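You operate a simulated robot arm through the tools that you are given. There is no shell and no other tool.

You run a simulated two-armed robot. Do the job below in one go: nothing can be reset, and whatever is moved stays where it is left.

Task
File the stars, rivers and bridges cards; move the trees card to TODAY.
Fine: each filed card down in the slot beside its own word.

It is judged by the outcome, as a careful person would: the job done as asked, and still so three seconds after it is handed in. It fails if anything else is knocked over, pushed out of place, dropped, spilled or broken.

Robot
Two 7-joint arms with four-finger grippers on one trunk that stands fixed in place. Base frame: the origin is at the foot of the trunk, x ahead of it, y to its left, z up; the work surface is at about z = 0.74. Lengths are in m, angles in degrees, forces in N, time in s.
The left shoulder is at [0.04, 0.181, 1.154], the right one opposite. With the tool pointing down near the work surface each hand reaches from about 0.28 to 0.82 m from the base axis, measured 20 degrees to its own side. Payload 3.67 kg a hand.
The tool frame of a hand sits at the grasp point between the pads (the TCP): z along the fingers, y along the line on which they close. The tips reach 0.028 m beyond it. The gripper opens to 0.112 m. The gripper's body begins 0.073 m behind the TCP.
Orientation is that of the tool frame in the base frame, as a unit quaternion [x, y, z, w]. With the fingers straight down and closing along the base's y, the tool's x points along the base's -x, its y along +y and its z along -z.

Tools
- The arms move only by the tool jog_arm. It takes "left_steps", "right_steps" or both (then of equal length, played together; a hand with none holds still); each is one flat list of numbers, 7 for each row, row after row: the shift along the tool's x, y, z in m, then the turn, a rotation vector about the tool's x, y, z in degrees, then the opening in per cent of the stroke, from 0 (shut) to 100 (fully open). In form: [x, y, z, ax, ay, az, hand, x, y, z, ax, ay, az, hand, ...]. A call has 1 to 20 rows; each row is the pose to reach, as a shift and turn from the pose commanded when the call began, along the tool's axes at that moment. Rows are played at 5 a second. More than 0.05 m and 8.6 degrees between two rows, or a gripper value outside its range, and nothing of the call is played. A pose out of reach is approached as far as the arm can. The call stops where the force on the tool passes 40 N (or 10 N more than at its start, if that is more) or the arm is blocked; 0.2 s more then pass. The fingers move at their own pace and stop on an object; they squeeze with about 25 N. The grip force told is the motor's: it shows also when the fingers shut on nothing. Time passes only in rows, and 0.2 s behind the last, so rows that repeat a pose let the fingers close. The reply holds the time, the measured pose of the TCP, the force on the tool along the base axes, the opening and the grip force, in the units named above and with some noise, with the torque about the TCP (base axes, N m) and any sound that the robot's microphone picked up.
- Cameras (640 x 400 px; columns grow to the right, rows downward): "scene" is now at [0.1065, 0.0161, 1.3815]; the picture's right is [0.16, -0.99, 0.00], its down [-0.58, -0.10, -0.81] and it looks along [0.80, 0.13, -0.59] (base axes); focal length 329 px, centre (320, 200). "left" rides on the left gripper at [0.06, 0.018, -0.104] in its tool frame; the picture's right is [-0.29, 0.96, 0.00], its down [-0.80, -0.24, -0.55] and it looks along [-0.53, -0.16, 0.83] (tool axes); focal length 234 px, centre (320, 200). "right" rides on the right gripper at [0.06, -0.018, -0.104] in its tool frame; the picture's right is [0.29, 0.96, 0.00], its down [-0.80, 0.24, -0.55] and it looks along [-0.53, 0.16, 0.83] (tool axes); focal length 234 px, centre (320, 200). There is no depth. A picture from a camera that has moved, and an enlarged one, comes with that camera's place and axes in the base frame and with its lens.
- snapshot(camera): a new picture of that camera. The clock stands still meanwhile.
- lift_body(by): slides the trunk up (or, below 0, down) by that many m; the arms and the scene camera ride with it, the base frame stays. It gives what a move gives, with no picture.
- aim_head(pan, tilt): turns the head with the scene camera to pan (to the left, within 86 degrees either way) and tilt (down, from -29 to 69), counted from straight ahead of the robot. It gives what a move gives.
- zoom(camera, box): a new picture of the part [left, top, right, bottom] of that camera's present view, enlarged. The clock stands still meanwhile.
- close_job(): hands the job in; it is judged then, once.

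Places have to be worked out from the pictures, the camera data and where the tool is seen. Open the grippers and draw the arms clear of the work before you hand the job in, unless the task says otherwise.

The tools are called after "Request:" as a command line: name --argument value ..., lists and objects as JSON in quotes. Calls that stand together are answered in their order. jog_arm: Moves the arms, as the interface text tells. Its arguments: {"type":"object","properties":{"left_steps":{"type":"array","items":{"type":"number"}},"right_steps":{"type":"array","items":{"type":"number"}}},"required":[]} The other tools are called the same way: lift_body (by) slides the trunk up or down; aim_head (pan, tilt) turns the head that bears the scene camera; snapshot (camera) takes a picture; zoom (camera, box) takes an enlarged picture of a part of a camera's view; close_job () hands the job in.

At the start:

```text
time_s: 0.0
left_eef_pos: [0.5563, 0.4138, 0.9779]
left_tool_rot: [-0.001, 1.0, 0.0, 0.0]
left_wrist_force: [-0.2, 0.1, -0.5]
left_torque: [0.0, 0.0, 0.01]
left_finger_gap: 0.112
left_grasp_force: 0.1
right_eef_pos: [0.5765, -0.0957, 1.0036]
right_tool_rot: [0.0, 1.0, 0.001, 0.001]
right_wrist_force: [0.3, -0.8, 0.3]
right_torque: [-0.02, 0.01, -0.01]
right_finger_gap: 0.1117
right_grasp_force: 0.0
trunk travel left (down, up): [-0.275, 0.239]
head pan, tilt: [9.5, 36.1]
```

scene: 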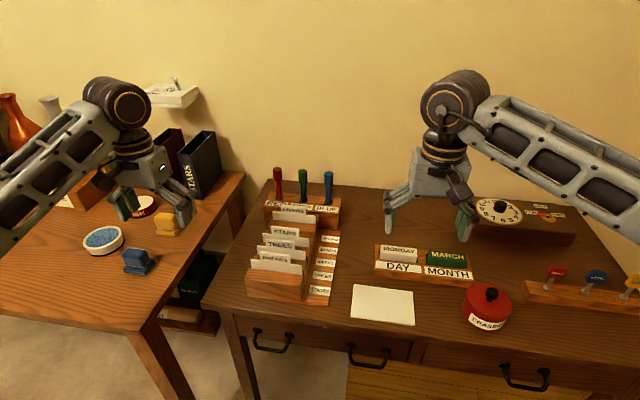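
right: 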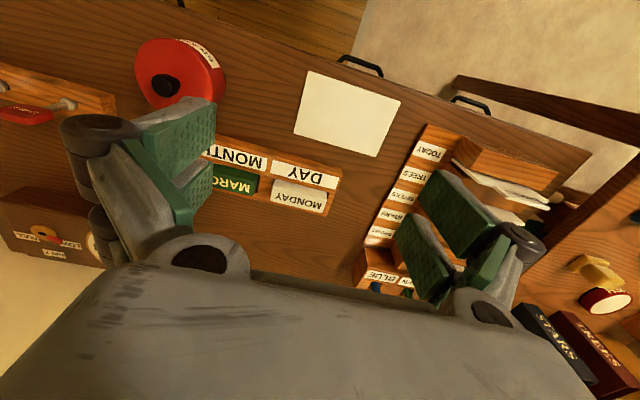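
left: 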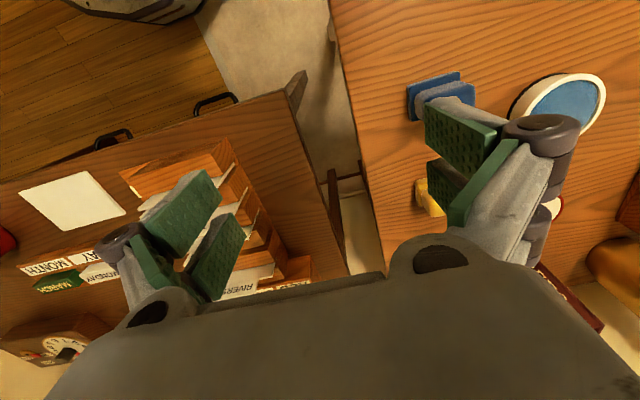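

The scene shows a card rack with several cards and a label strip on its right. I'll enlarge the rack before planning anything.

Request:
zoom --camera "scene" --box '[230, 160, 360, 310]'

Request:
zoom --camera "right" --box '[340, 110, 600, 300]'

Request:
zoom --camera "left" --box '[100, 130, 340, 310]'

```text
2.67 times, centred on (295, 235) of scene
camera zoom: at [0.1065, 0.0161, 1.3815], right [0.16, -0.99, 0.0], down [-0.58, -0.1, -0.81], along [0.8, 0.13, -0.59], focal length 877 px, centre (387, 107)
```

zoom: 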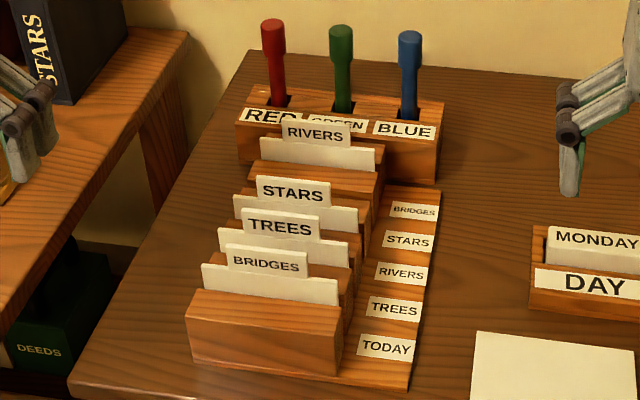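

```text
2.11 times, centred on (470, 205) of right
camera zoom: at [0.5169, -0.1136, 1.1075], right [-0.29, 0.96, 0.0], down [0.8, 0.24, 0.55], along [0.53, 0.16, -0.83], focal length 493 px, centre (4, 190)
```

zoom: 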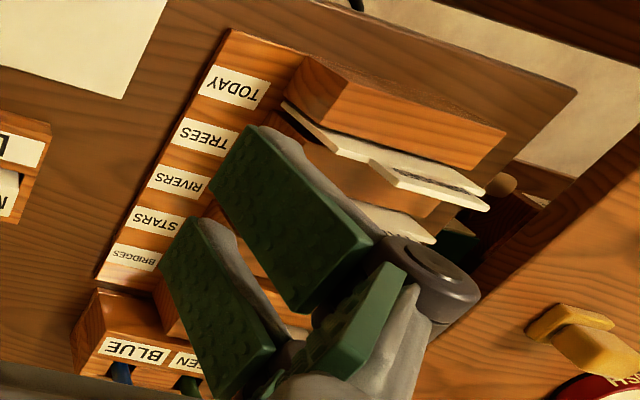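

```text
2.22 times, centred on (220, 220) of left
camera zoom: at [0.4958, 0.4309, 1.0828], right [0.29, 0.96, 0.0], down [0.8, -0.24, 0.55], along [0.53, -0.16, -0.83], focal length 520 px, centre (542, 156)
```

zoom: 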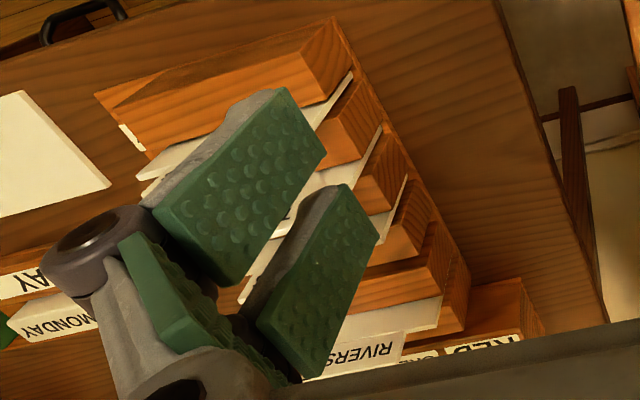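

The labels run along x at y≈0.10, spaced about 0.045 m apart: TODAY at about 0.604, up to BRIDGES at about 0.782. From front to back the cards look like BRIDGES in TODAY, TREES in TREES, STARS in RIVERS, an empty slot, and RIVERS in BRIDGES. I'll zoom tighter to confirm which slots they occupy.

Request:
zoom --camera "scene" --box '[240, 195, 345, 260]'

Request:
zoom --camera "scene" --box '[240, 240, 345, 305]'

Request:
zoom --camera "scene" --box '[250, 150, 360, 220]'

```text
6.10 times, centred on (292, 228) of scene
camera zoom: at [0.1065, 0.0161, 1.3815], right [0.16, -0.99, 0.0], down [-0.58, -0.1, -0.81], along [0.8, 0.13, -0.59], focal length 2005 px, centre (488, 32)
```

zoom: 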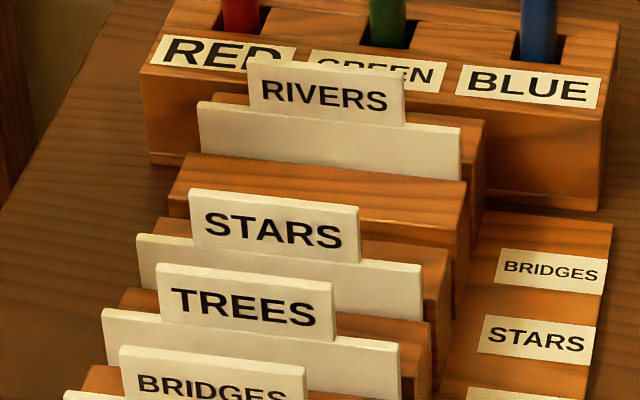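

```text
6.10 times, centred on (292, 272) of scene
camera zoom: at [0.1065, 0.0161, 1.3815], right [0.16, -0.99, 0.0], down [-0.58, -0.1, -0.81], along [0.8, 0.13, -0.59], focal length 2005 px, centre (488, -242)
```

zoom: 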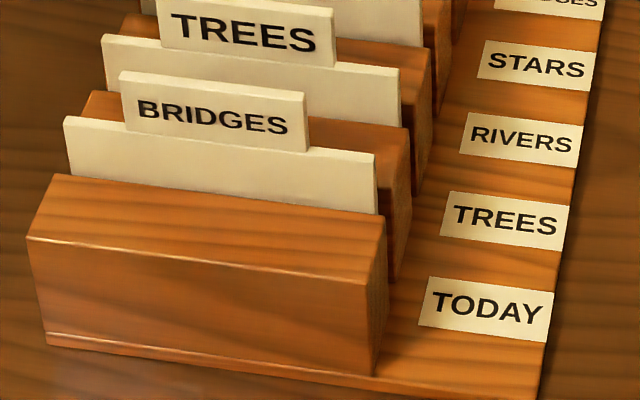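

```text
5.71 times, centred on (305, 185) of scene
camera zoom: at [0.1065, 0.0161, 1.3815], right [0.16, -0.99, 0.0], down [-0.58, -0.1, -0.81], along [0.8, 0.13, -0.59], focal length 1880 px, centre (406, 286)
```

zoom: 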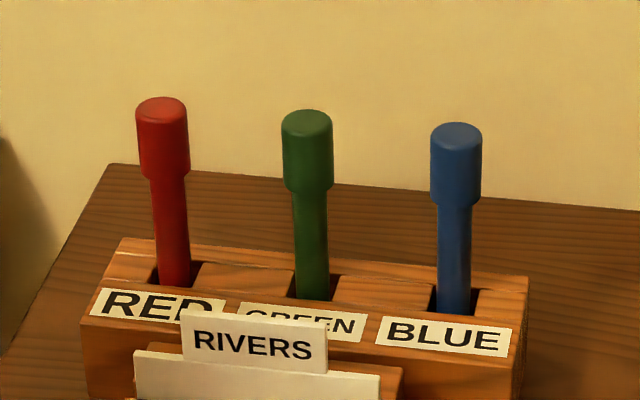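

I think each slot lies between two blocks, but I want a side profile to check slot positions and card lean. I'll yaw the right hand 90° and move it to about x=0.69, high and to the right of the rack, so its camera looks along +y.

Request:
jog_arm --right_steps '[-0.01, -0.003, 0, 0, 0, -7.5, 100, -0.02, -0.006, 0, 0, 0, -15, 100, -0.03, -0.01, 0, 0, 0, -22.5, 100, -0.04, -0.013, 0, 0, 0, -30, 100, -0.05, -0.016, 0, 0, 0, -37.5, 100, -0.06, -0.02, 0, 0, 0, -45, 100, -0.07, -0.025, 0, 0, 0, -52.5, 100, -0.08, -0.03, 0, 0, 0, -60, 100, -0.09, -0.035, 0, 0, 0, -67.5, 100, -0.1, -0.04, 0, 0, 0, -75, 100, -0.11, -0.045, 0, 0, 0, -82.5, 100, -0.1135, -0.05, 0, 0, 0, -90, 100]'

```text
time_s: 2.6
left_eef_pos: [0.5543, 0.4138, 0.9792]
left_tool_rot: [0.0, 1.0, -0.001, 0.001]
left_wrist_force: [-0.8, 0.6, 0.8]
left_torque: [-0.02, -0.03, -0.02]
left_finger_gap: 0.112
left_grasp_force: 0.2
right_eef_pos: [0.6162, -0.1123, 1.0034]
right_tool_rot: [-0.428, 0.899, -0.08, 0.053]
right_wrist_force: [-0.7, 0.0, -2.3]
right_torque: [0.06, -0.1, 0.02]
right_finger_gap: 0.1116
right_grasp_force: 0.0
right hand out of reach, approached as far as the arm can: row 6, 7, 8, 9, 10, 11, 12
trunk travel left (down, up): [-0.275, 0.239]
head pan, tilt: [9.5, 36.1]
```

The right arm ran out of reach partway through the yaw. I'll see what its camera shows from here before I back it out.

Request:
snapshot --camera "right"

Request:
snapshot --camera "scene"

```text
taken
camera right: at [0.575, -0.1606, 1.1073], right [-0.91, 0.37, -0.19], down [0.23, 0.82, 0.52], along [0.35, 0.43, -0.83], focal length 234 px, centre (320, 200)
```

right: 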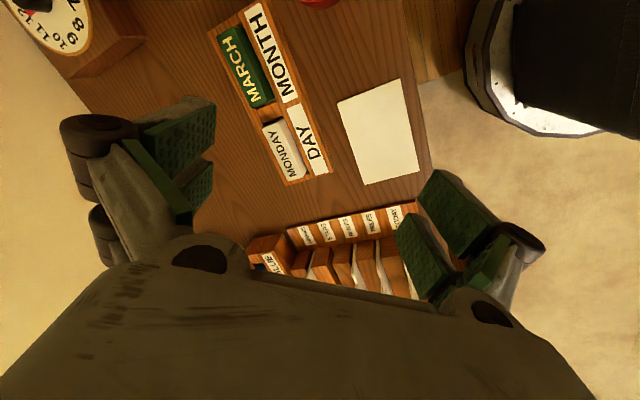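

```text
taken
camera scene: at [0.1045, 0.017, 1.3818], right [0.16, -0.99, 0.0], down [-0.58, -0.1, -0.81], along [0.8, 0.13, -0.59], focal length 329 px, centre (320, 200)
```

scene: 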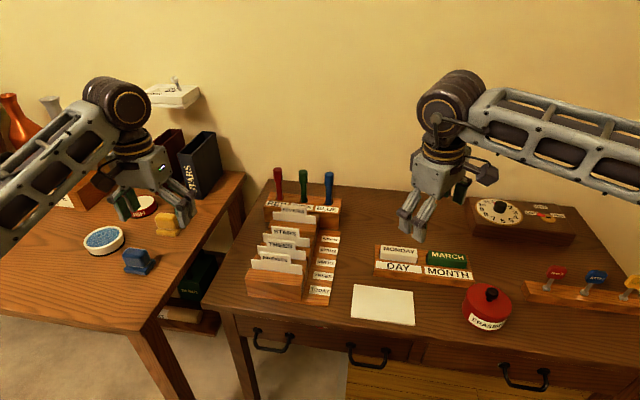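

The right camera already gets a useful sideways look at the rack, so I'll enlarge that part.

Request:
zoom --camera "right" --box '[240, 190, 440, 310]'

```text
3.20 times, centred on (340, 250) of right
camera zoom: at [0.575, -0.1606, 1.1073], right [-0.91, 0.37, -0.19], down [0.23, 0.82, 0.52], along [0.35, 0.43, -0.83], focal length 749 px, centre (256, 40)
```

zoom: 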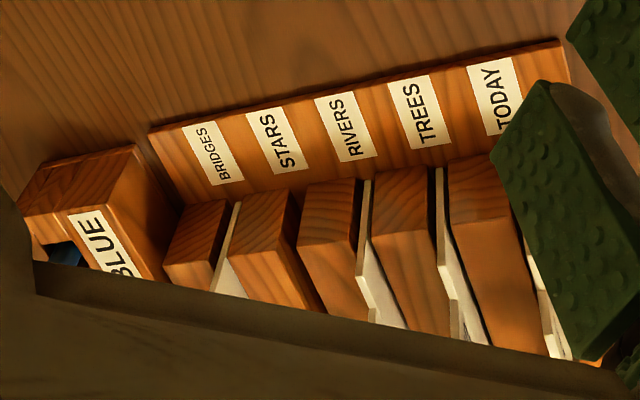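

The slots are narrow gaps between thick blocks, and each label sits beside its slot: RIVERS card in BRIDGES, STARS slot empty, STARS card in RIVERS, TREES in TREES, BRIDGES in TODAY. I'll zoom in more to measure slot width.

Request:
zoom --camera "right" --box '[290, 235, 370, 285]'

Request:
zoom --camera "right" --box '[350, 230, 430, 300]'

```text
8.00 times, centred on (330, 260) of right
camera zoom: at [0.575, -0.1606, 1.1073], right [-0.91, 0.37, -0.19], down [0.23, 0.82, 0.52], along [0.35, 0.43, -0.83], focal length 1873 px, centre (240, -280)
```

zoom: 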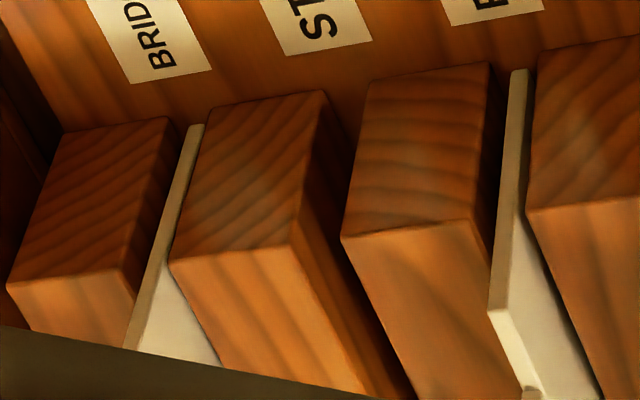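

```text
5.71 times, centred on (390, 265) of right
camera zoom: at [0.575, -0.1606, 1.1073], right [-0.91, 0.37, -0.19], down [0.23, 0.82, 0.52], along [0.35, 0.43, -0.83], focal length 1338 px, centre (-80, -171)
```

zoom: 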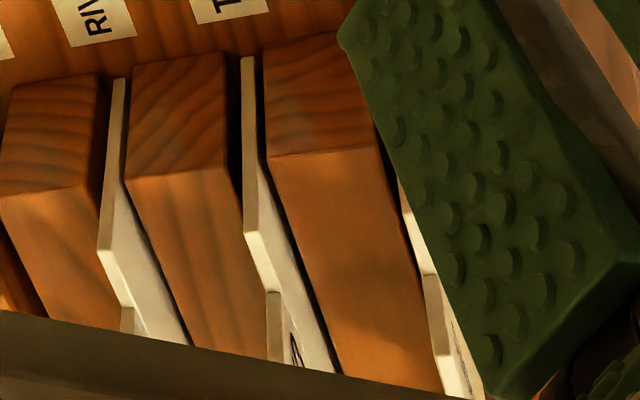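

Slots are about 0.010–0.012 m wide, cards about 0.004 m thick and nearly vertical, and the block tops are at z≈0.81. I'll yaw the left hand the other way so it closes along x, and bring it high over the STARS card at about x 0.69, y 0.20, z 1.01.

Request:
jog_arm --left_steps '[-0.0115, -0.0178, -0.0025, 0, 0, -7.5, 60, -0.023, -0.0357, -0.005, 0, 0, -15, 40, -0.0345, -0.0535, -0.0075, 0, 0, -22.5, 30, -0.046, -0.0713, -0.01, 0, 0, -30, 30, -0.0575, -0.0892, -0.0125, 0, 0, -37.5, 30, -0.069, -0.107, -0.015, 0, 0, -45, 30, -0.0805, -0.1248, -0.0175, 0, 0, -52.5, 30, -0.092, -0.1427, -0.02, 0, 0, -60, 30, -0.1035, -0.1605, -0.0225, 0, 0, -67.5, 30, -0.115, -0.1783, -0.025, 0, 0, -75, 30, -0.1265, -0.1962, -0.0275, 0, 0, -82.5, 30, -0.138, -0.214, -0.03, 0, 0, -90, 30]'

```text
time_s: 5.2
left_eef_pos: [0.693, 0.1993, 1.0098]
left_tool_rot: [0.708, -0.706, 0.0, 0.0]
left_wrist_force: [0.1, -0.5, 1.0]
left_torque: [-0.01, 0.04, 0.0]
left_finger_gap: 0.0335
left_grasp_force: 0.1
right_eef_pos: [0.6164, -0.1126, 1.001]
right_tool_rot: [-0.428, 0.899, -0.08, 0.051]
right_wrist_force: [0.6, 0.2, 0.4]
right_torque: [0.02, -0.01, 0.02]
right_finger_gap: 0.1121
right_grasp_force: 0.1
trunk travel left (down, up): [-0.275, 0.239]
head pan, tilt: [9.5, 36.1]
```

The left hand reached the pose cleanly, closing along x. I'll check alignment over the STARS card from all three cameras.

Request:
snapshot --camera "left"

Request:
zoom --camera "scene" --box '[230, 150, 360, 310]'

Request:
zoom --camera "right" --box '[240, 190, 440, 310]'

```text
taken
camera left: at [0.6744, 0.1394, 1.1137], right [-0.96, 0.29, 0.0], down [0.24, 0.8, 0.55], along [0.16, 0.53, -0.83], focal length 234 px, centre (320, 200)
```

left: 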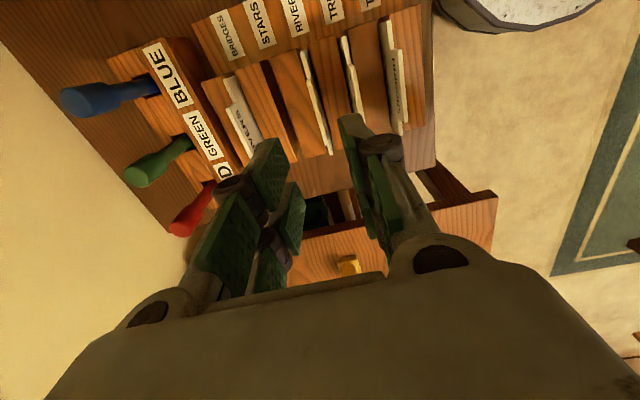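

```text
2.50 times, centred on (295, 230) of scene
camera zoom: at [0.1069, 0.015, 1.3814], right [0.16, -0.99, 0.0], down [-0.58, -0.1, -0.81], along [0.8, 0.13, -0.59], focal length 822 px, centre (382, 125)
```

zoom: 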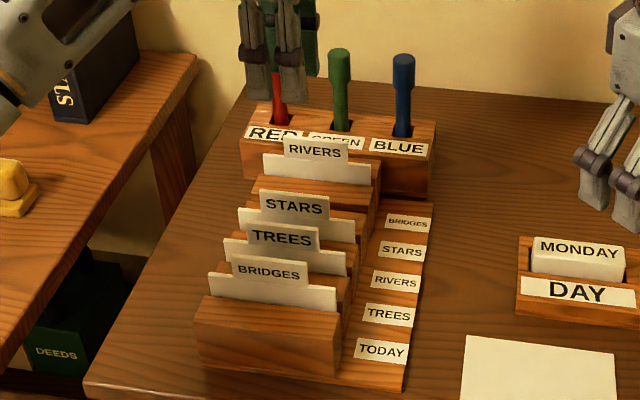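

```text
3.20 times, centred on (340, 250) of right
camera zoom: at [0.5767, -0.1616, 1.1051], right [-0.91, 0.37, -0.19], down [0.23, 0.82, 0.52], along [0.35, 0.43, -0.83], focal length 749 px, centre (256, 40)
```

zoom: 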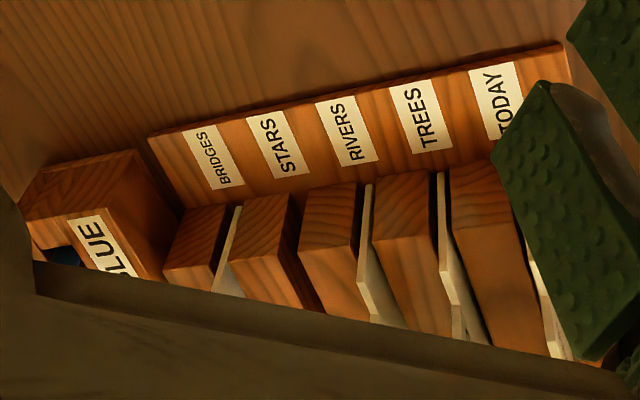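

The left camera looks well along the rack, so I'll enlarge it to measure card and slot positions.

Request:
zoom --camera "left" --box '[200, 0, 440, 180]'

Request:
zoom --camera "left" --box '[210, 50, 330, 170]'

Request:
zoom --camera "left" --box '[300, 20, 420, 140]'

```text
2.22 times, centred on (320, 90) of left
camera zoom: at [0.6744, 0.1394, 1.1137], right [-0.96, 0.29, 0.0], down [0.24, 0.8, 0.55], along [0.16, 0.53, -0.83], focal length 520 px, centre (320, 444)
```

zoom: 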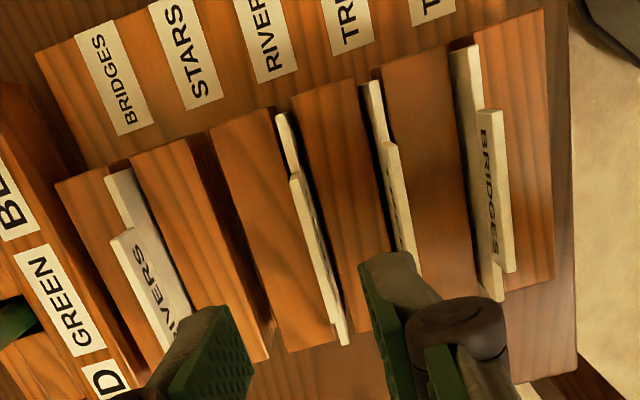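

```text
3.33 times, centred on (270, 110) of left
camera zoom: at [0.6744, 0.1394, 1.1137], right [-0.96, 0.29, 0.0], down [0.24, 0.8, 0.55], along [0.16, 0.53, -0.83], focal length 781 px, centre (487, 500)
```

zoom: 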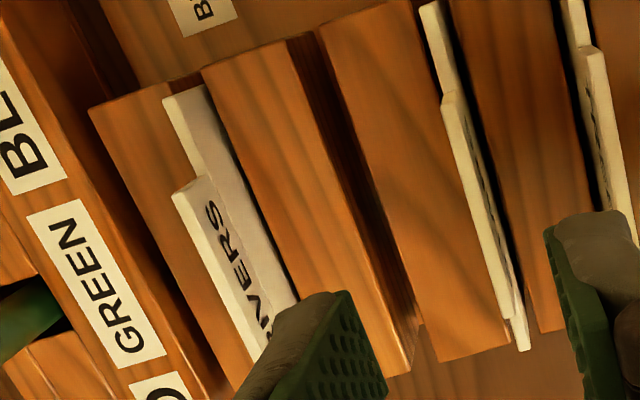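

```text
3.33 times, centred on (360, 80) of left
camera zoom: at [0.6744, 0.1394, 1.1137], right [-0.96, 0.29, 0.0], down [0.24, 0.8, 0.55], along [0.16, 0.53, -0.83], focal length 781 px, centre (187, 600)
```

zoom: 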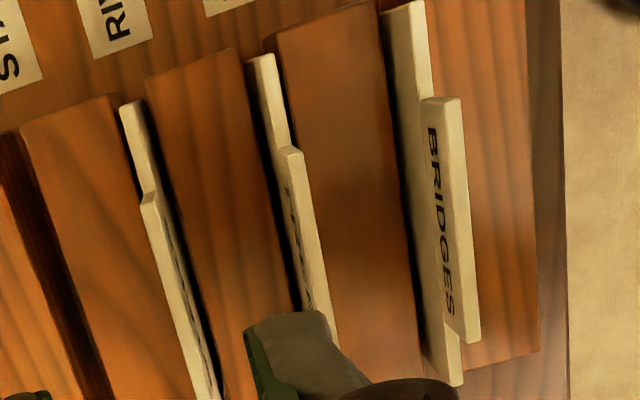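

Slot centres come out at x ≈ 0.605 (TODAY), 0.650 (TREES), 0.694 (RIVERS), 0.738 (STARS, empty) and 0.783 (BRIDGES). Cards stand vertical with the tab centred at y≈0.20 and the tab top at z≈0.854. I'll lower over the STARS card to just above its tab and check centring.

Request:
jog_arm --left_steps '[0, 0, 0.02, 0, 0, 0, 25, 0, 0, 0.04, 0, 0, 0, 25, 0, 0, 0.06, 0, 0, 0, 25, 0, 0, 0.08, 0, 0, 0, 25, 0, 0, 0.095, 0, 0, 0, 25, 0, 0, 0.11, 0, 0, 0, 25, 0, 0, 0.11, 0, 0, 0, 25]'

Request:
zoom --camera "scene" --box '[230, 150, 360, 310]'

Request:
snapshot --camera "left"

Request:
zoom --camera "right" --box '[240, 190, 440, 310]'

```text
time_s: 6.8
left_eef_pos: [0.6946, 0.1983, 0.8964]
left_tool_rot: [-0.707, 0.708, 0.0, -0.001]
left_wrist_force: [-0.2, 0.2, -0.7]
left_torque: [0.02, -0.02, 0.0]
left_finger_gap: 0.0283
left_grasp_force: 0.0
right_eef_pos: [0.6166, -0.1134, 1.0019]
right_tool_rot: [-0.429, 0.898, -0.08, 0.052]
right_wrist_force: [0.1, -0.7, -1.4]
right_torque: [0.0, -0.01, -0.03]
right_finger_gap: 0.1119
right_grasp_force: 0.0
trunk travel left (down, up): [-0.275, 0.239]
head pan, tilt: [9.5, 36.1]
```

```text
2.50 times, centred on (295, 230) of scene
camera zoom: at [0.1063, 0.0161, 1.3815], right [0.16, -0.99, 0.0], down [-0.58, -0.1, -0.81], along [0.8, 0.13, -0.59], focal length 822 px, centre (382, 125)
```

zoom: 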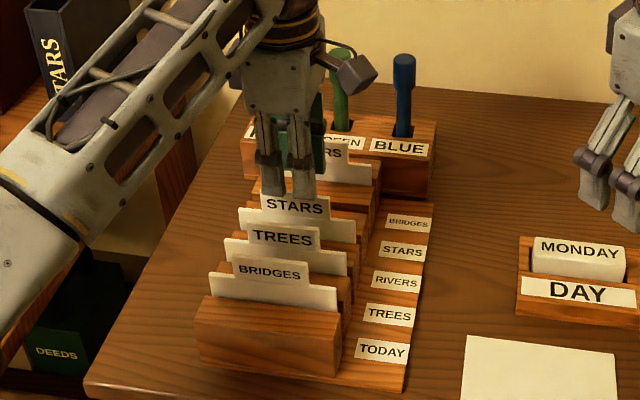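

```text
taken
camera left: at [0.676, 0.1386, 1.0012], right [-0.96, 0.29, 0.0], down [0.24, 0.8, 0.55], along [0.16, 0.53, -0.83], focal length 234 px, centre (320, 200)
```

left: 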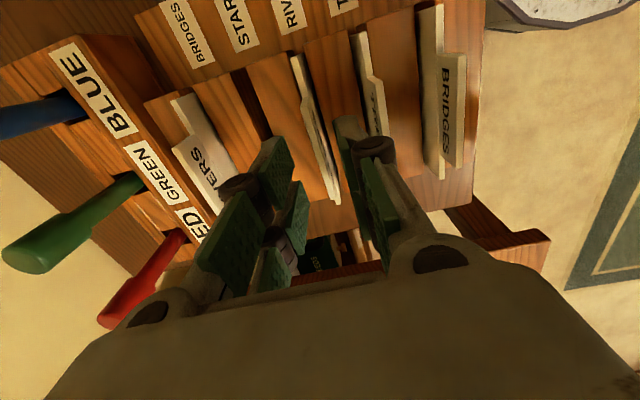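

```text
3.20 times, centred on (340, 250) of right
camera zoom: at [0.5762, -0.1608, 1.1056], right [-0.91, 0.37, -0.19], down [0.23, 0.82, 0.52], along [0.35, 0.43, -0.83], focal length 749 px, centre (256, 40)
```

zoom: 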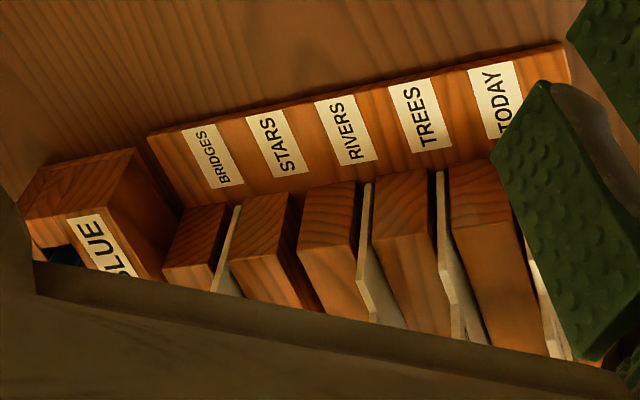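

The fingertips are just above the STARS tab. I'll enlarge the left view to check the card lies midway between the pads.

Request:
zoom --camera "left" --box '[220, 40, 420, 220]'

Request:
zoom --camera "scene" --box '[265, 185, 325, 245]'

```text
2.22 times, centred on (320, 130) of left
camera zoom: at [0.676, 0.1386, 1.0012], right [-0.96, 0.29, 0.0], down [0.24, 0.8, 0.55], along [0.16, 0.53, -0.83], focal length 520 px, centre (320, 356)
```

zoom: 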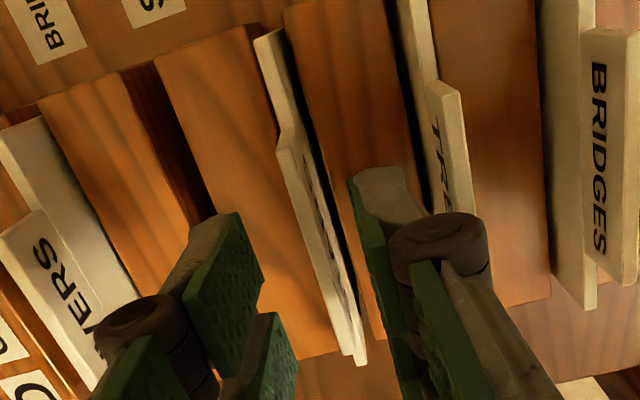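

```text
6.67 times, centred on (295, 215) of scene
camera zoom: at [0.1063, 0.0161, 1.3815], right [0.16, -0.99, 0.0], down [-0.58, -0.1, -0.81], along [0.8, 0.13, -0.59], focal length 2193 px, centre (487, 100)
```

zoom: 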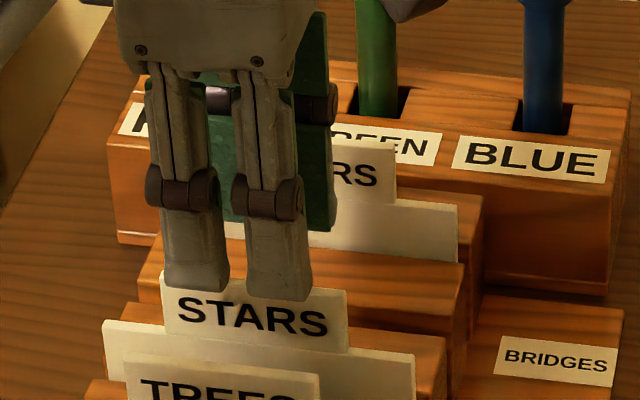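

The STARS card lies between the pads, with the tab wider than the finger pair. I'll go down so the tips stay about 8 mm above the block tops, then close on the card.

Request:
jog_arm --left_steps '[0, 0, 0.015, 0, 0, 0, 25, 0, 0, 0.03, 0, 0, 0, 25, 0, 0, 0.042, 0, 0, 0, 25, 0, 0, 0.052, 0, 0, 0, 25, 0, 0, 0.052, 0, 0, 0, 25, 0, 0, 0.052, 0, 0, 0, 12, 0, 0, 0.052, 0, 0, 0, 0, 0, 0, 0.052, 0, 0, 0, 0, 0, 0, 0.052, 0, 0, 0, 0]'

Request:
zoom --camera "scene" --box '[230, 170, 350, 290]'

Request:
zoom --camera "left" --box '[140, 0, 480, 220]'

```text
time_s: 8.8
left_eef_pos: [0.6935, 0.1974, 0.845]
left_tool_rot: [0.707, -0.707, 0.0, 0.0]
left_wrist_force: [-0.1, -0.4, 0.1]
left_torque: [0.0, -0.01, -0.02]
left_finger_gap: 0.0063
left_grasp_force: 25.0
right_eef_pos: [0.6183, -0.1137, 1.0011]
right_tool_rot: [-0.429, 0.898, -0.08, 0.052]
right_wrist_force: [-0.7, 0.8, -1.0]
right_torque: [-0.03, 0.03, -0.01]
right_finger_gap: 0.1118
right_grasp_force: 0.0
trunk travel left (down, up): [-0.275, 0.239]
head pan, tilt: [9.5, 36.1]
```

```text
3.33 times, centred on (290, 230) of scene
camera zoom: at [0.1066, 0.016, 1.3815], right [0.16, -0.99, 0.0], down [-0.58, -0.1, -0.81], along [0.8, 0.13, -0.59], focal length 1096 px, centre (420, 100)
```

zoom: 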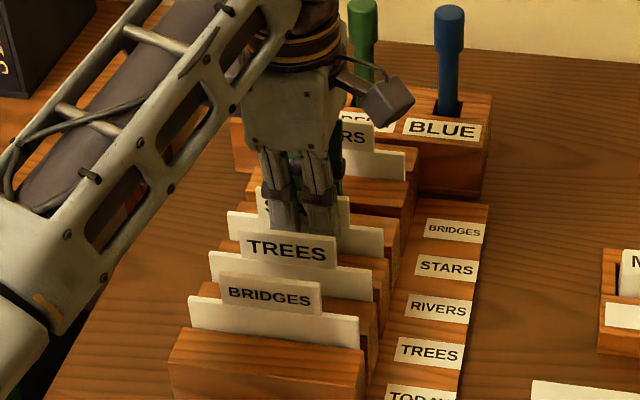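

```text
1.82 times, centred on (310, 110) of left
camera zoom: at [0.6749, 0.1376, 0.9492], right [-0.96, 0.29, 0.0], down [0.24, 0.8, 0.55], along [0.16, 0.53, -0.83], focal length 426 px, centre (338, 364)
```

zoom: 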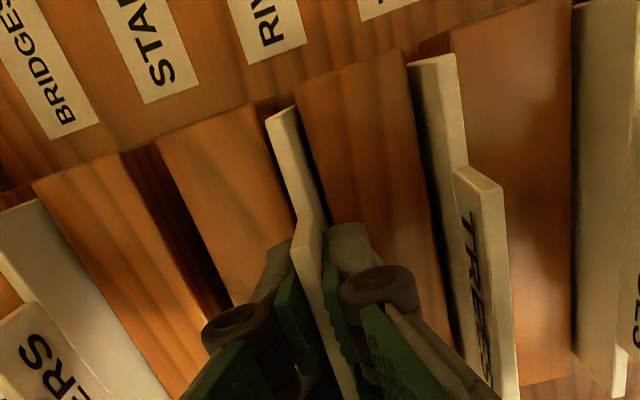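

The grip is firm: gap 6.3 mm at 25 N. I'll lift the STARS card straight up 0.12 m to clear the other tabs.

Request:
jog_arm --left_steps '[0, 0, -0.015, 0, 0, 0, 0, 0, 0, -0.03, 0, 0, 0, 0, 0, 0, -0.045, 0, 0, 0, 0, 0, 0, -0.06, 0, 0, 0, 0, 0, 0, -0.08, 0, 0, 0, 0, 0, 0, -0.1, 0, 0, 0, 0, 0, 0, -0.12, 0, 0, 0, 0, 0, 0, -0.12, 0, 0, 0, 0]'

Request:
zoom --camera "scene" --box '[230, 150, 350, 290]'

Request:
zoom --camera "left" --box '[140, 0, 480, 220]'

Request:
zoom --camera "right" --box '[240, 190, 440, 310]'

```text
time_s: 10.6
left_eef_pos: [0.6947, 0.1987, 0.9668]
left_tool_rot: [0.708, -0.707, 0.0, 0.001]
left_wrist_force: [-0.6, -0.7, -0.1]
left_torque: [0.0, -0.01, 0.0]
left_finger_gap: 0.0061
left_grasp_force: 25.0
right_eef_pos: [0.6178, -0.1129, 1.0009]
right_tool_rot: [-0.429, 0.899, -0.08, 0.051]
right_wrist_force: [-0.3, 0.0, 0.5]
right_torque: [0.0, 0.01, 0.02]
right_finger_gap: 0.1122
right_grasp_force: 0.0
trunk travel left (down, up): [-0.275, 0.239]
head pan, tilt: [9.5, 36.1]
```

```text
2.86 times, centred on (290, 220) of scene
camera zoom: at [0.1068, 0.016, 1.3814], right [0.16, -0.99, 0.0], down [-0.58, -0.1, -0.81], along [0.8, 0.13, -0.59], focal length 940 px, centre (406, 143)
```

zoom: 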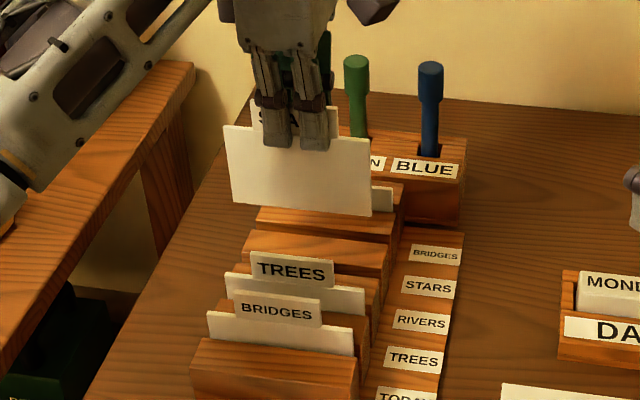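

```text
1.82 times, centred on (310, 110) of left
camera zoom: at [0.6754, 0.1387, 1.0705], right [-0.96, 0.29, 0.0], down [0.24, 0.8, 0.55], along [0.16, 0.53, -0.83], focal length 426 px, centre (338, 364)
```

zoom: 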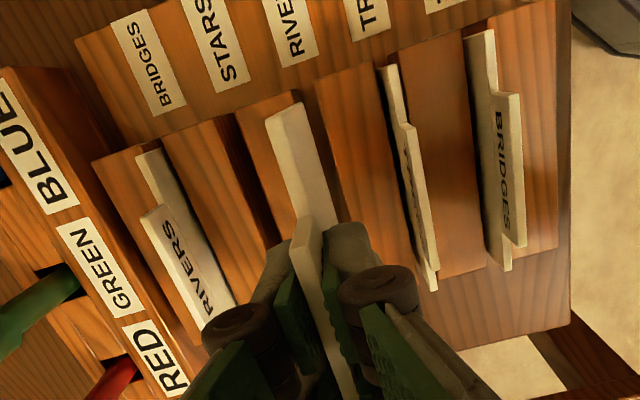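

```text
3.20 times, centred on (340, 250) of right
camera zoom: at [0.5766, -0.1609, 1.1053], right [-0.91, 0.37, -0.19], down [0.23, 0.82, 0.52], along [0.35, 0.43, -0.83], focal length 749 px, centre (256, 40)
```

zoom: 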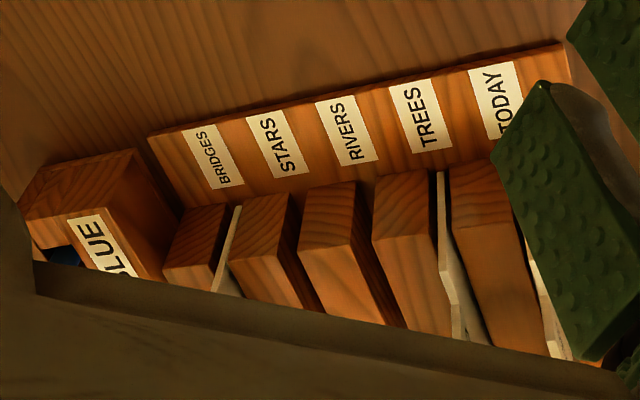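

The STARS card is up, with its bottom edge at about z 0.869. I'll shift +0.0445 m in x over the empty STARS slot and lower to about 1 cm above the slot mouth to check.

Request:
jog_arm --left_steps '[0, -0.015, 0, 0, 0, 0, 0, 0, -0.03, 0, 0, 0, 0, 0, 0, -0.0445, 0, 0, 0, 0, 0, 0, -0.0445, 0.015, 0, 0, 0, 0, 0, -0.0445, 0.03, 0, 0, 0, 0, 0, -0.0445, 0.045, 0, 0, 0, 0, 0, -0.0445, 0.05, 0, 0, 0, 0, 0, -0.0445, 0.05, 0, 0, 0, 0]'

Request:
zoom --camera "scene" --box '[240, 170, 340, 270]'

Request:
zoom --camera "left" --box '[180, 0, 400, 160]'

Request:
zoom --camera "right" --box '[280, 220, 380, 300]'

```text
time_s: 12.4
left_eef_pos: [0.7381, 0.1983, 0.9172]
left_tool_rot: [-0.707, 0.707, 0.0, -0.001]
left_wrist_force: [0.7, -0.5, -0.4]
left_torque: [0.01, 0.04, -0.01]
left_finger_gap: 0.0059
left_grasp_force: 25.0
right_eef_pos: [0.6173, -0.1142, 1.0007]
right_tool_rot: [-0.429, 0.899, -0.079, 0.051]
right_wrist_force: [-0.2, -0.1, 0.0]
right_torque: [-0.01, 0.0, -0.01]
right_finger_gap: 0.112
right_grasp_force: 0.1
trunk travel left (down, up): [-0.275, 0.239]
head pan, tilt: [9.5, 36.1]
```

```text
4.00 times, centred on (290, 220) of scene
camera zoom: at [0.1066, 0.016, 1.3815], right [0.16, -0.99, 0.0], down [-0.58, -0.1, -0.81], along [0.8, 0.13, -0.59], focal length 1316 px, centre (440, 120)
```

zoom: 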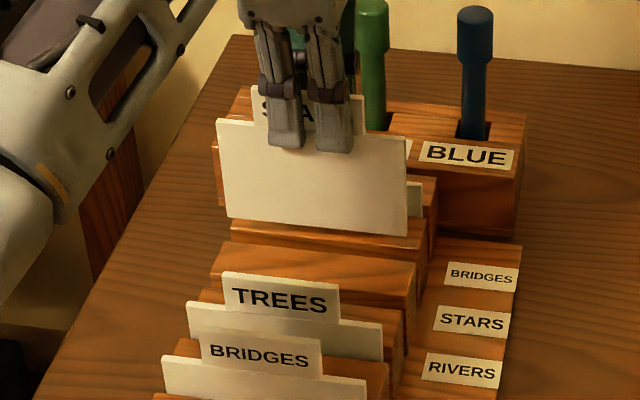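

```text
2.50 times, centred on (290, 80) of left
camera zoom: at [0.7199, 0.1391, 1.0218], right [-0.96, 0.29, 0.0], down [0.24, 0.8, 0.55], along [0.16, 0.53, -0.83], focal length 585 px, centre (395, 500)
```

zoom: 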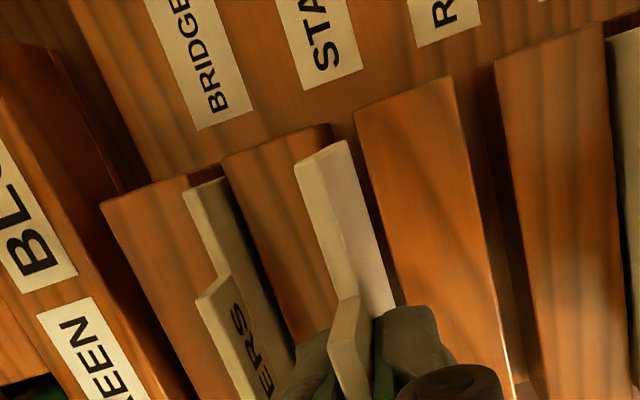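

```text
5.00 times, centred on (330, 260) of right
camera zoom: at [0.5764, -0.1609, 1.1054], right [-0.91, 0.37, -0.19], down [0.23, 0.82, 0.52], along [0.35, 0.43, -0.83], focal length 1171 px, centre (270, -100)
```

zoom: 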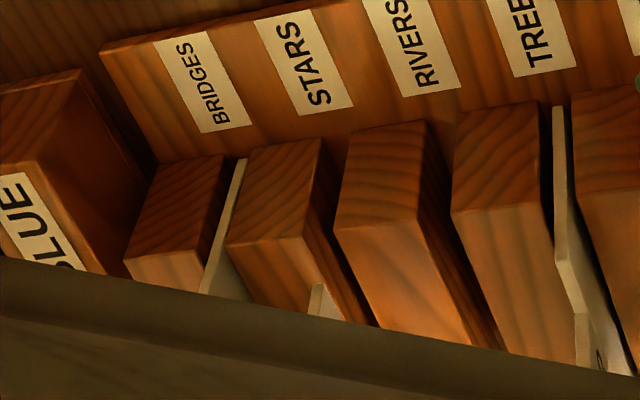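

The card is hanging about a centimetre above the slots, nearly over the STARS slot. I'll magnify the mouth to compare the card's lower edge with the gap.

Request:
zoom --camera "left" --box '[270, 30, 350, 90]'

Request:
zoom --camera "right" --box '[315, 240, 365, 290]'

```text
6.67 times, centred on (310, 60) of left
camera zoom: at [0.7199, 0.1391, 1.0218], right [-0.96, 0.29, 0.0], down [0.24, 0.8, 0.55], along [0.16, 0.53, -0.83], focal length 1561 px, centre (387, 1133)
```

zoom: 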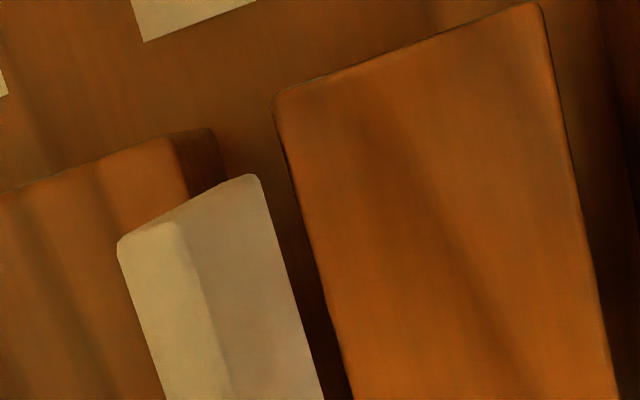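

```text
8.00 times, centred on (340, 265) of right
camera zoom: at [0.5764, -0.1609, 1.1054], right [-0.91, 0.37, -0.19], down [0.23, 0.82, 0.52], along [0.35, 0.43, -0.83], focal length 1873 px, centre (160, -320)
```

zoom: 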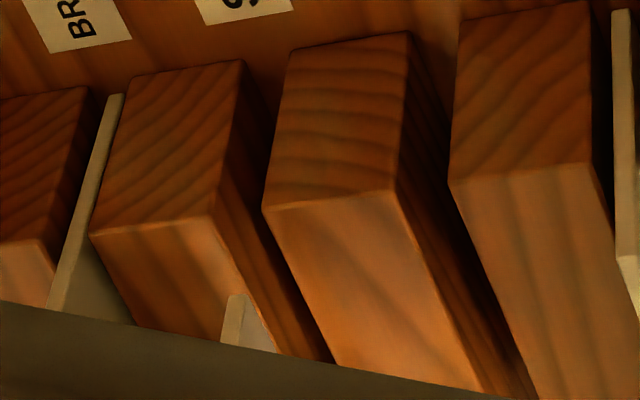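

The card spans x≈0.7358–0.7404 and the slot about 0.7325–0.7452, so it is centred. I'll lower it into the STARS slot and watch the force.

Request:
jog_arm --left_steps '[0, 0, 0.01, 0, 0, 0, 0, 0, 0, 0.02, 0, 0, 0, 0, 0, 0, 0.03, 0, 0, 0, 0, 0, 0, 0.04, 0, 0, 0, 0, 0, 0, 0.05, 0, 0, 0, 0, 0, 0, 0.06, 0, 0, 0, 0, 0, 0, 0.066, 0, 0, 0, 0, 0, 0, 0.069, 0, 0, 0, 0, 0, 0, 0.069, 0, 0, 0, 0]'

Request:
zoom --camera "scene" --box '[240, 170, 340, 270]'

Request:
zoom --camera "left" --box '[180, 0, 400, 160]'

```text
time_s: 14.4
left_eef_pos: [0.7403, 0.1992, 0.8465]
left_tool_rot: [0.707, -0.707, 0.0, 0.0]
left_wrist_force: [0.2, 1.0, 0.5]
left_torque: [-0.01, 0.0, 0.01]
left_finger_gap: 0.0057
left_grasp_force: 24.5
right_eef_pos: [0.6166, -0.1127, 1.0014]
right_tool_rot: [-0.428, 0.899, -0.08, 0.051]
right_wrist_force: [0.4, -0.6, -0.6]
right_torque: [0.0, -0.04, 0.0]
right_finger_gap: 0.1119
right_grasp_force: 0.0
trunk travel left (down, up): [-0.275, 0.239]
head pan, tilt: [9.5, 36.1]
```

```text
4.00 times, centred on (290, 220) of scene
camera zoom: at [0.1066, 0.016, 1.3815], right [0.16, -0.99, 0.0], down [-0.58, -0.1, -0.81], along [0.8, 0.13, -0.59], focal length 1316 px, centre (440, 120)
```

zoom: 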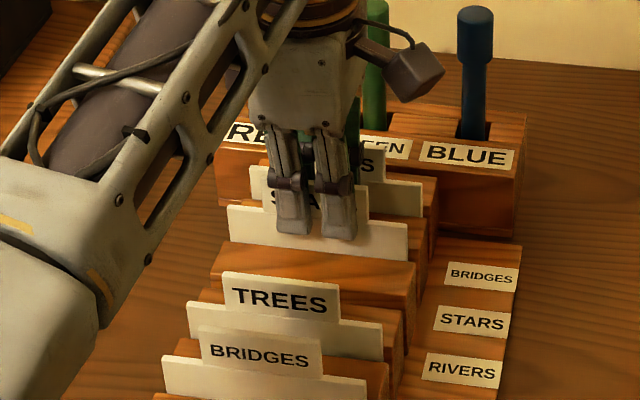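

```text
2.50 times, centred on (290, 80) of left
camera zoom: at [0.7206, 0.1393, 0.9511], right [-0.96, 0.29, 0.0], down [0.24, 0.8, 0.55], along [0.16, 0.53, -0.83], focal length 585 px, centre (395, 500)
```

zoom: 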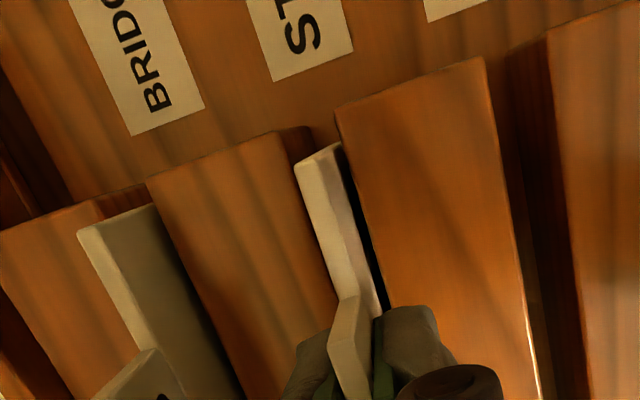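

The STARS card is down in its slot with no contact force. I'll open slightly, let it settle, and rise clear.

Request:
jog_arm --left_steps '[0, 0, 0, 0, 0, 0, 10, 0, 0, 0, 0, 0, 0, 22, 0, 0, 0, 0, 0, 0, 25, 0, 0, -0.01, 0, 0, 0, 25, 0, 0, -0.025, 0, 0, 0, 25, 0, 0, -0.045, 0, 0, 0, 25, 0, 0, -0.07, 0, 0, 0, 25, 0, 0, -0.1, 0, 0, 0, 25, 0, 0, -0.13, 0, 0, 0, 25, 0, 0, -0.13, 0, 0, 0, 25]'

Request:
zoom --camera "scene" --box '[240, 170, 340, 270]'

Request:
zoom --camera "left" --box '[180, 0, 480, 180]'

```text
time_s: 16.6
left_eef_pos: [0.74, 0.2, 0.9768]
left_tool_rot: [0.707, -0.707, -0.002, 0.001]
left_wrist_force: [-0.8, 0.0, 0.4]
left_torque: [0.0, 0.0, 0.03]
left_finger_gap: 0.0281
left_grasp_force: 0.0
right_eef_pos: [0.6176, -0.1138, 1.0016]
right_tool_rot: [-0.429, 0.898, -0.08, 0.052]
right_wrist_force: [-0.3, -0.4, 0.0]
right_torque: [0.02, -0.01, -0.02]
right_finger_gap: 0.112
right_grasp_force: 0.1
trunk travel left (down, up): [-0.275, 0.239]
head pan, tilt: [9.5, 36.1]
```

```text
4.00 times, centred on (290, 220) of scene
camera zoom: at [0.107, 0.0153, 1.3814], right [0.16, -0.99, 0.0], down [-0.58, -0.1, -0.81], along [0.8, 0.13, -0.59], focal length 1316 px, centre (440, 120)
```

zoom: 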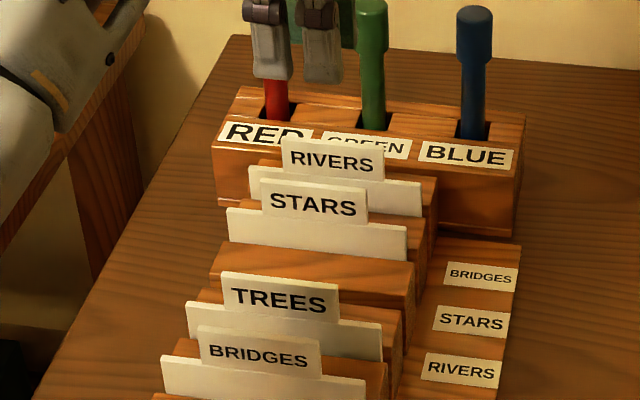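

```text
2.13 times, centred on (330, 90) of left
camera zoom: at [0.7213, 0.1396, 1.0811], right [-0.96, 0.29, 0.0], down [0.24, 0.8, 0.55], along [0.16, 0.53, -0.83], focal length 500 px, centre (299, 435)
```

zoom: 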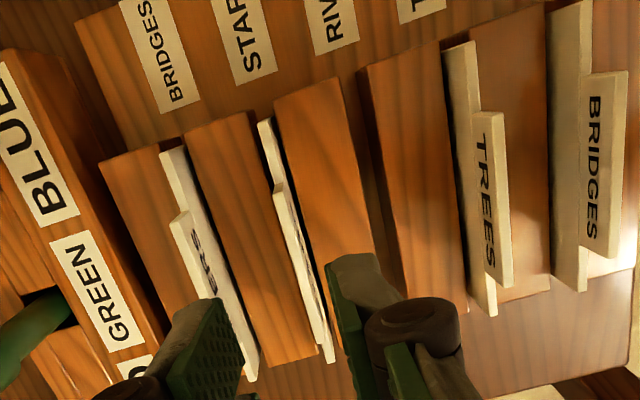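

STARS is now in its own slot. Next is the RIVERS card in the BRIDGES slot at x≈0.783: I'll move over it and lower to just above its tab, staying clear of the pens.

Request:
jog_arm --left_steps '[0, -0.015, 0, 0, 0, 0, 25, 0, -0.03, 0, 0, 0, 0, 25, 0, -0.0445, 0, 0, 0, 0, 25, 0, -0.0445, 0, 0, 0, 0, 25, 0, -0.0445, 0.02, 0, 0, 0, 25, 0, -0.0445, 0.04, 0, 0, 0, 25, 0, -0.0445, 0.06, 0, 0, 0, 25, 0, -0.0445, 0.077, 0, 0, 0, 25, 0, -0.0445, 0.077, 0, 0, 0, 25]'

Request:
zoom --camera "scene" --box '[240, 150, 340, 250]'

Request:
zoom --camera "left" --box '[180, 0, 480, 240]'

```text
time_s: 18.6
left_eef_pos: [0.7808, 0.1993, 0.9004]
left_tool_rot: [-0.707, 0.707, 0.0, 0.0]
left_wrist_force: [-0.2, -0.5, 0.4]
left_torque: [-0.01, 0.0, 0.02]
left_finger_gap: 0.028
left_grasp_force: 0.2
right_eef_pos: [0.6165, -0.1129, 1.0019]
right_tool_rot: [-0.429, 0.899, -0.08, 0.051]
right_wrist_force: [0.0, 0.3, 0.2]
right_torque: [0.01, 0.0, 0.02]
right_finger_gap: 0.112
right_grasp_force: 0.1
trunk travel left (down, up): [-0.275, 0.239]
head pan, tilt: [9.5, 36.1]
```

```text
4.00 times, centred on (290, 200) of scene
camera zoom: at [0.1063, 0.016, 1.3815], right [0.16, -0.99, 0.0], down [-0.58, -0.1, -0.81], along [0.8, 0.13, -0.59], focal length 1316 px, centre (440, 200)
```

zoom: 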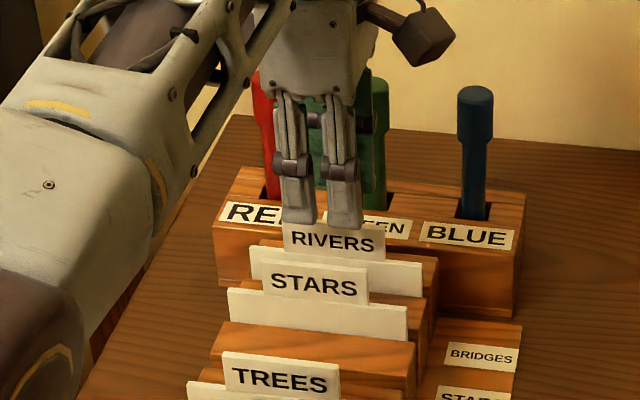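

```text
1.67 times, centred on (330, 120) of left
camera zoom: at [0.7614, 0.1399, 1.0038], right [-0.96, 0.29, 0.0], down [0.24, 0.8, 0.55], along [0.16, 0.53, -0.83], focal length 390 px, centre (303, 333)
```

zoom: 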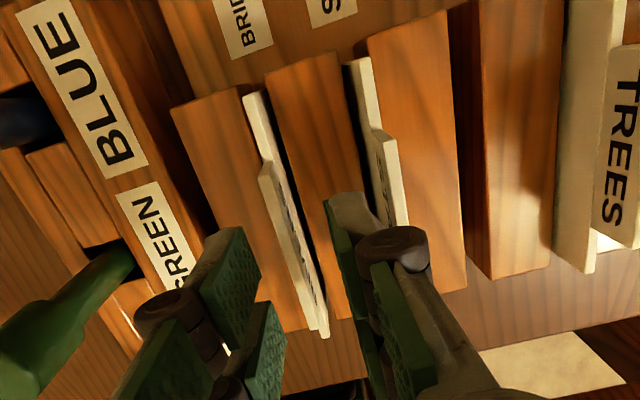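

The RIVERS tab is centred between the pads and the pens are clear. I'll descend to grasp height and close.

Request:
jog_arm --left_steps '[0, 0, 0.015, 0, 0, 0, 25, 0, 0, 0.03, 0, 0, 0, 25, 0, 0, 0.044, 0, 0, 0, 25, 0, 0, 0.054, 0, 0, 0, 25, 0, 0, 0.054, 0, 0, 0, 25, 0, 0, 0.054, 0, 0, 0, 12, 0, 0, 0.054, 0, 0, 0, 0, 0, 0, 0.054, 0, 0, 0, 0, 0, 0, 0.054, 0, 0, 0, 0]'

Request:
zoom --camera "scene" --box '[240, 150, 340, 250]'

Request:
zoom --camera "left" --box '[180, 0, 480, 240]'

```text
time_s: 20.6
left_eef_pos: [0.7825, 0.1972, 0.8465]
left_tool_rot: [0.708, -0.706, 0.001, 0.0]
left_wrist_force: [-0.1, 0.1, 0.2]
left_torque: [0.05, 0.0, 0.03]
left_finger_gap: 0.0057
left_grasp_force: 25.3
right_eef_pos: [0.6179, -0.1132, 1.0012]
right_tool_rot: [-0.428, 0.899, -0.08, 0.052]
right_wrist_force: [0.5, 0.5, -0.7]
right_torque: [0.01, -0.01, -0.02]
right_finger_gap: 0.1122
right_grasp_force: 0.1
trunk travel left (down, up): [-0.275, 0.239]
head pan, tilt: [9.5, 36.1]
```

```text
4.00 times, centred on (290, 200) of scene
camera zoom: at [0.1066, 0.016, 1.3815], right [0.16, -0.99, 0.0], down [-0.58, -0.1, -0.81], along [0.8, 0.13, -0.59], focal length 1316 px, centre (440, 200)
```

zoom: 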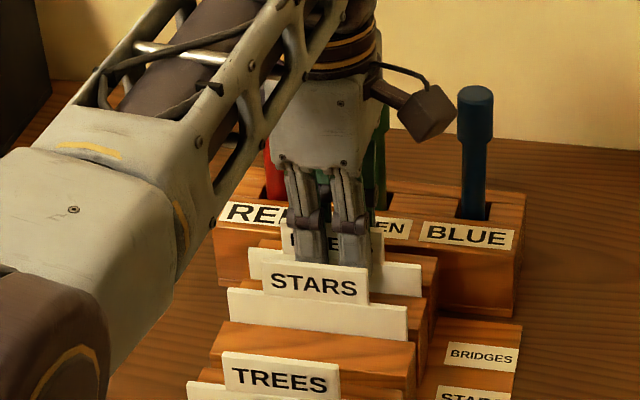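

```text
1.67 times, centred on (330, 120) of left
camera zoom: at [0.7639, 0.1385, 0.9504], right [-0.96, 0.29, 0.0], down [0.24, 0.8, 0.55], along [0.16, 0.53, -0.83], focal length 390 px, centre (303, 333)
```

zoom: 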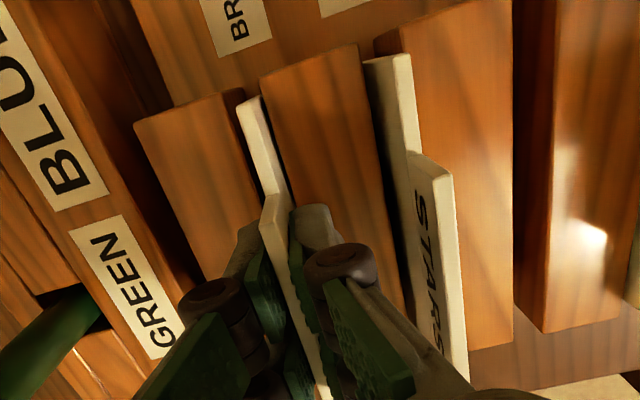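

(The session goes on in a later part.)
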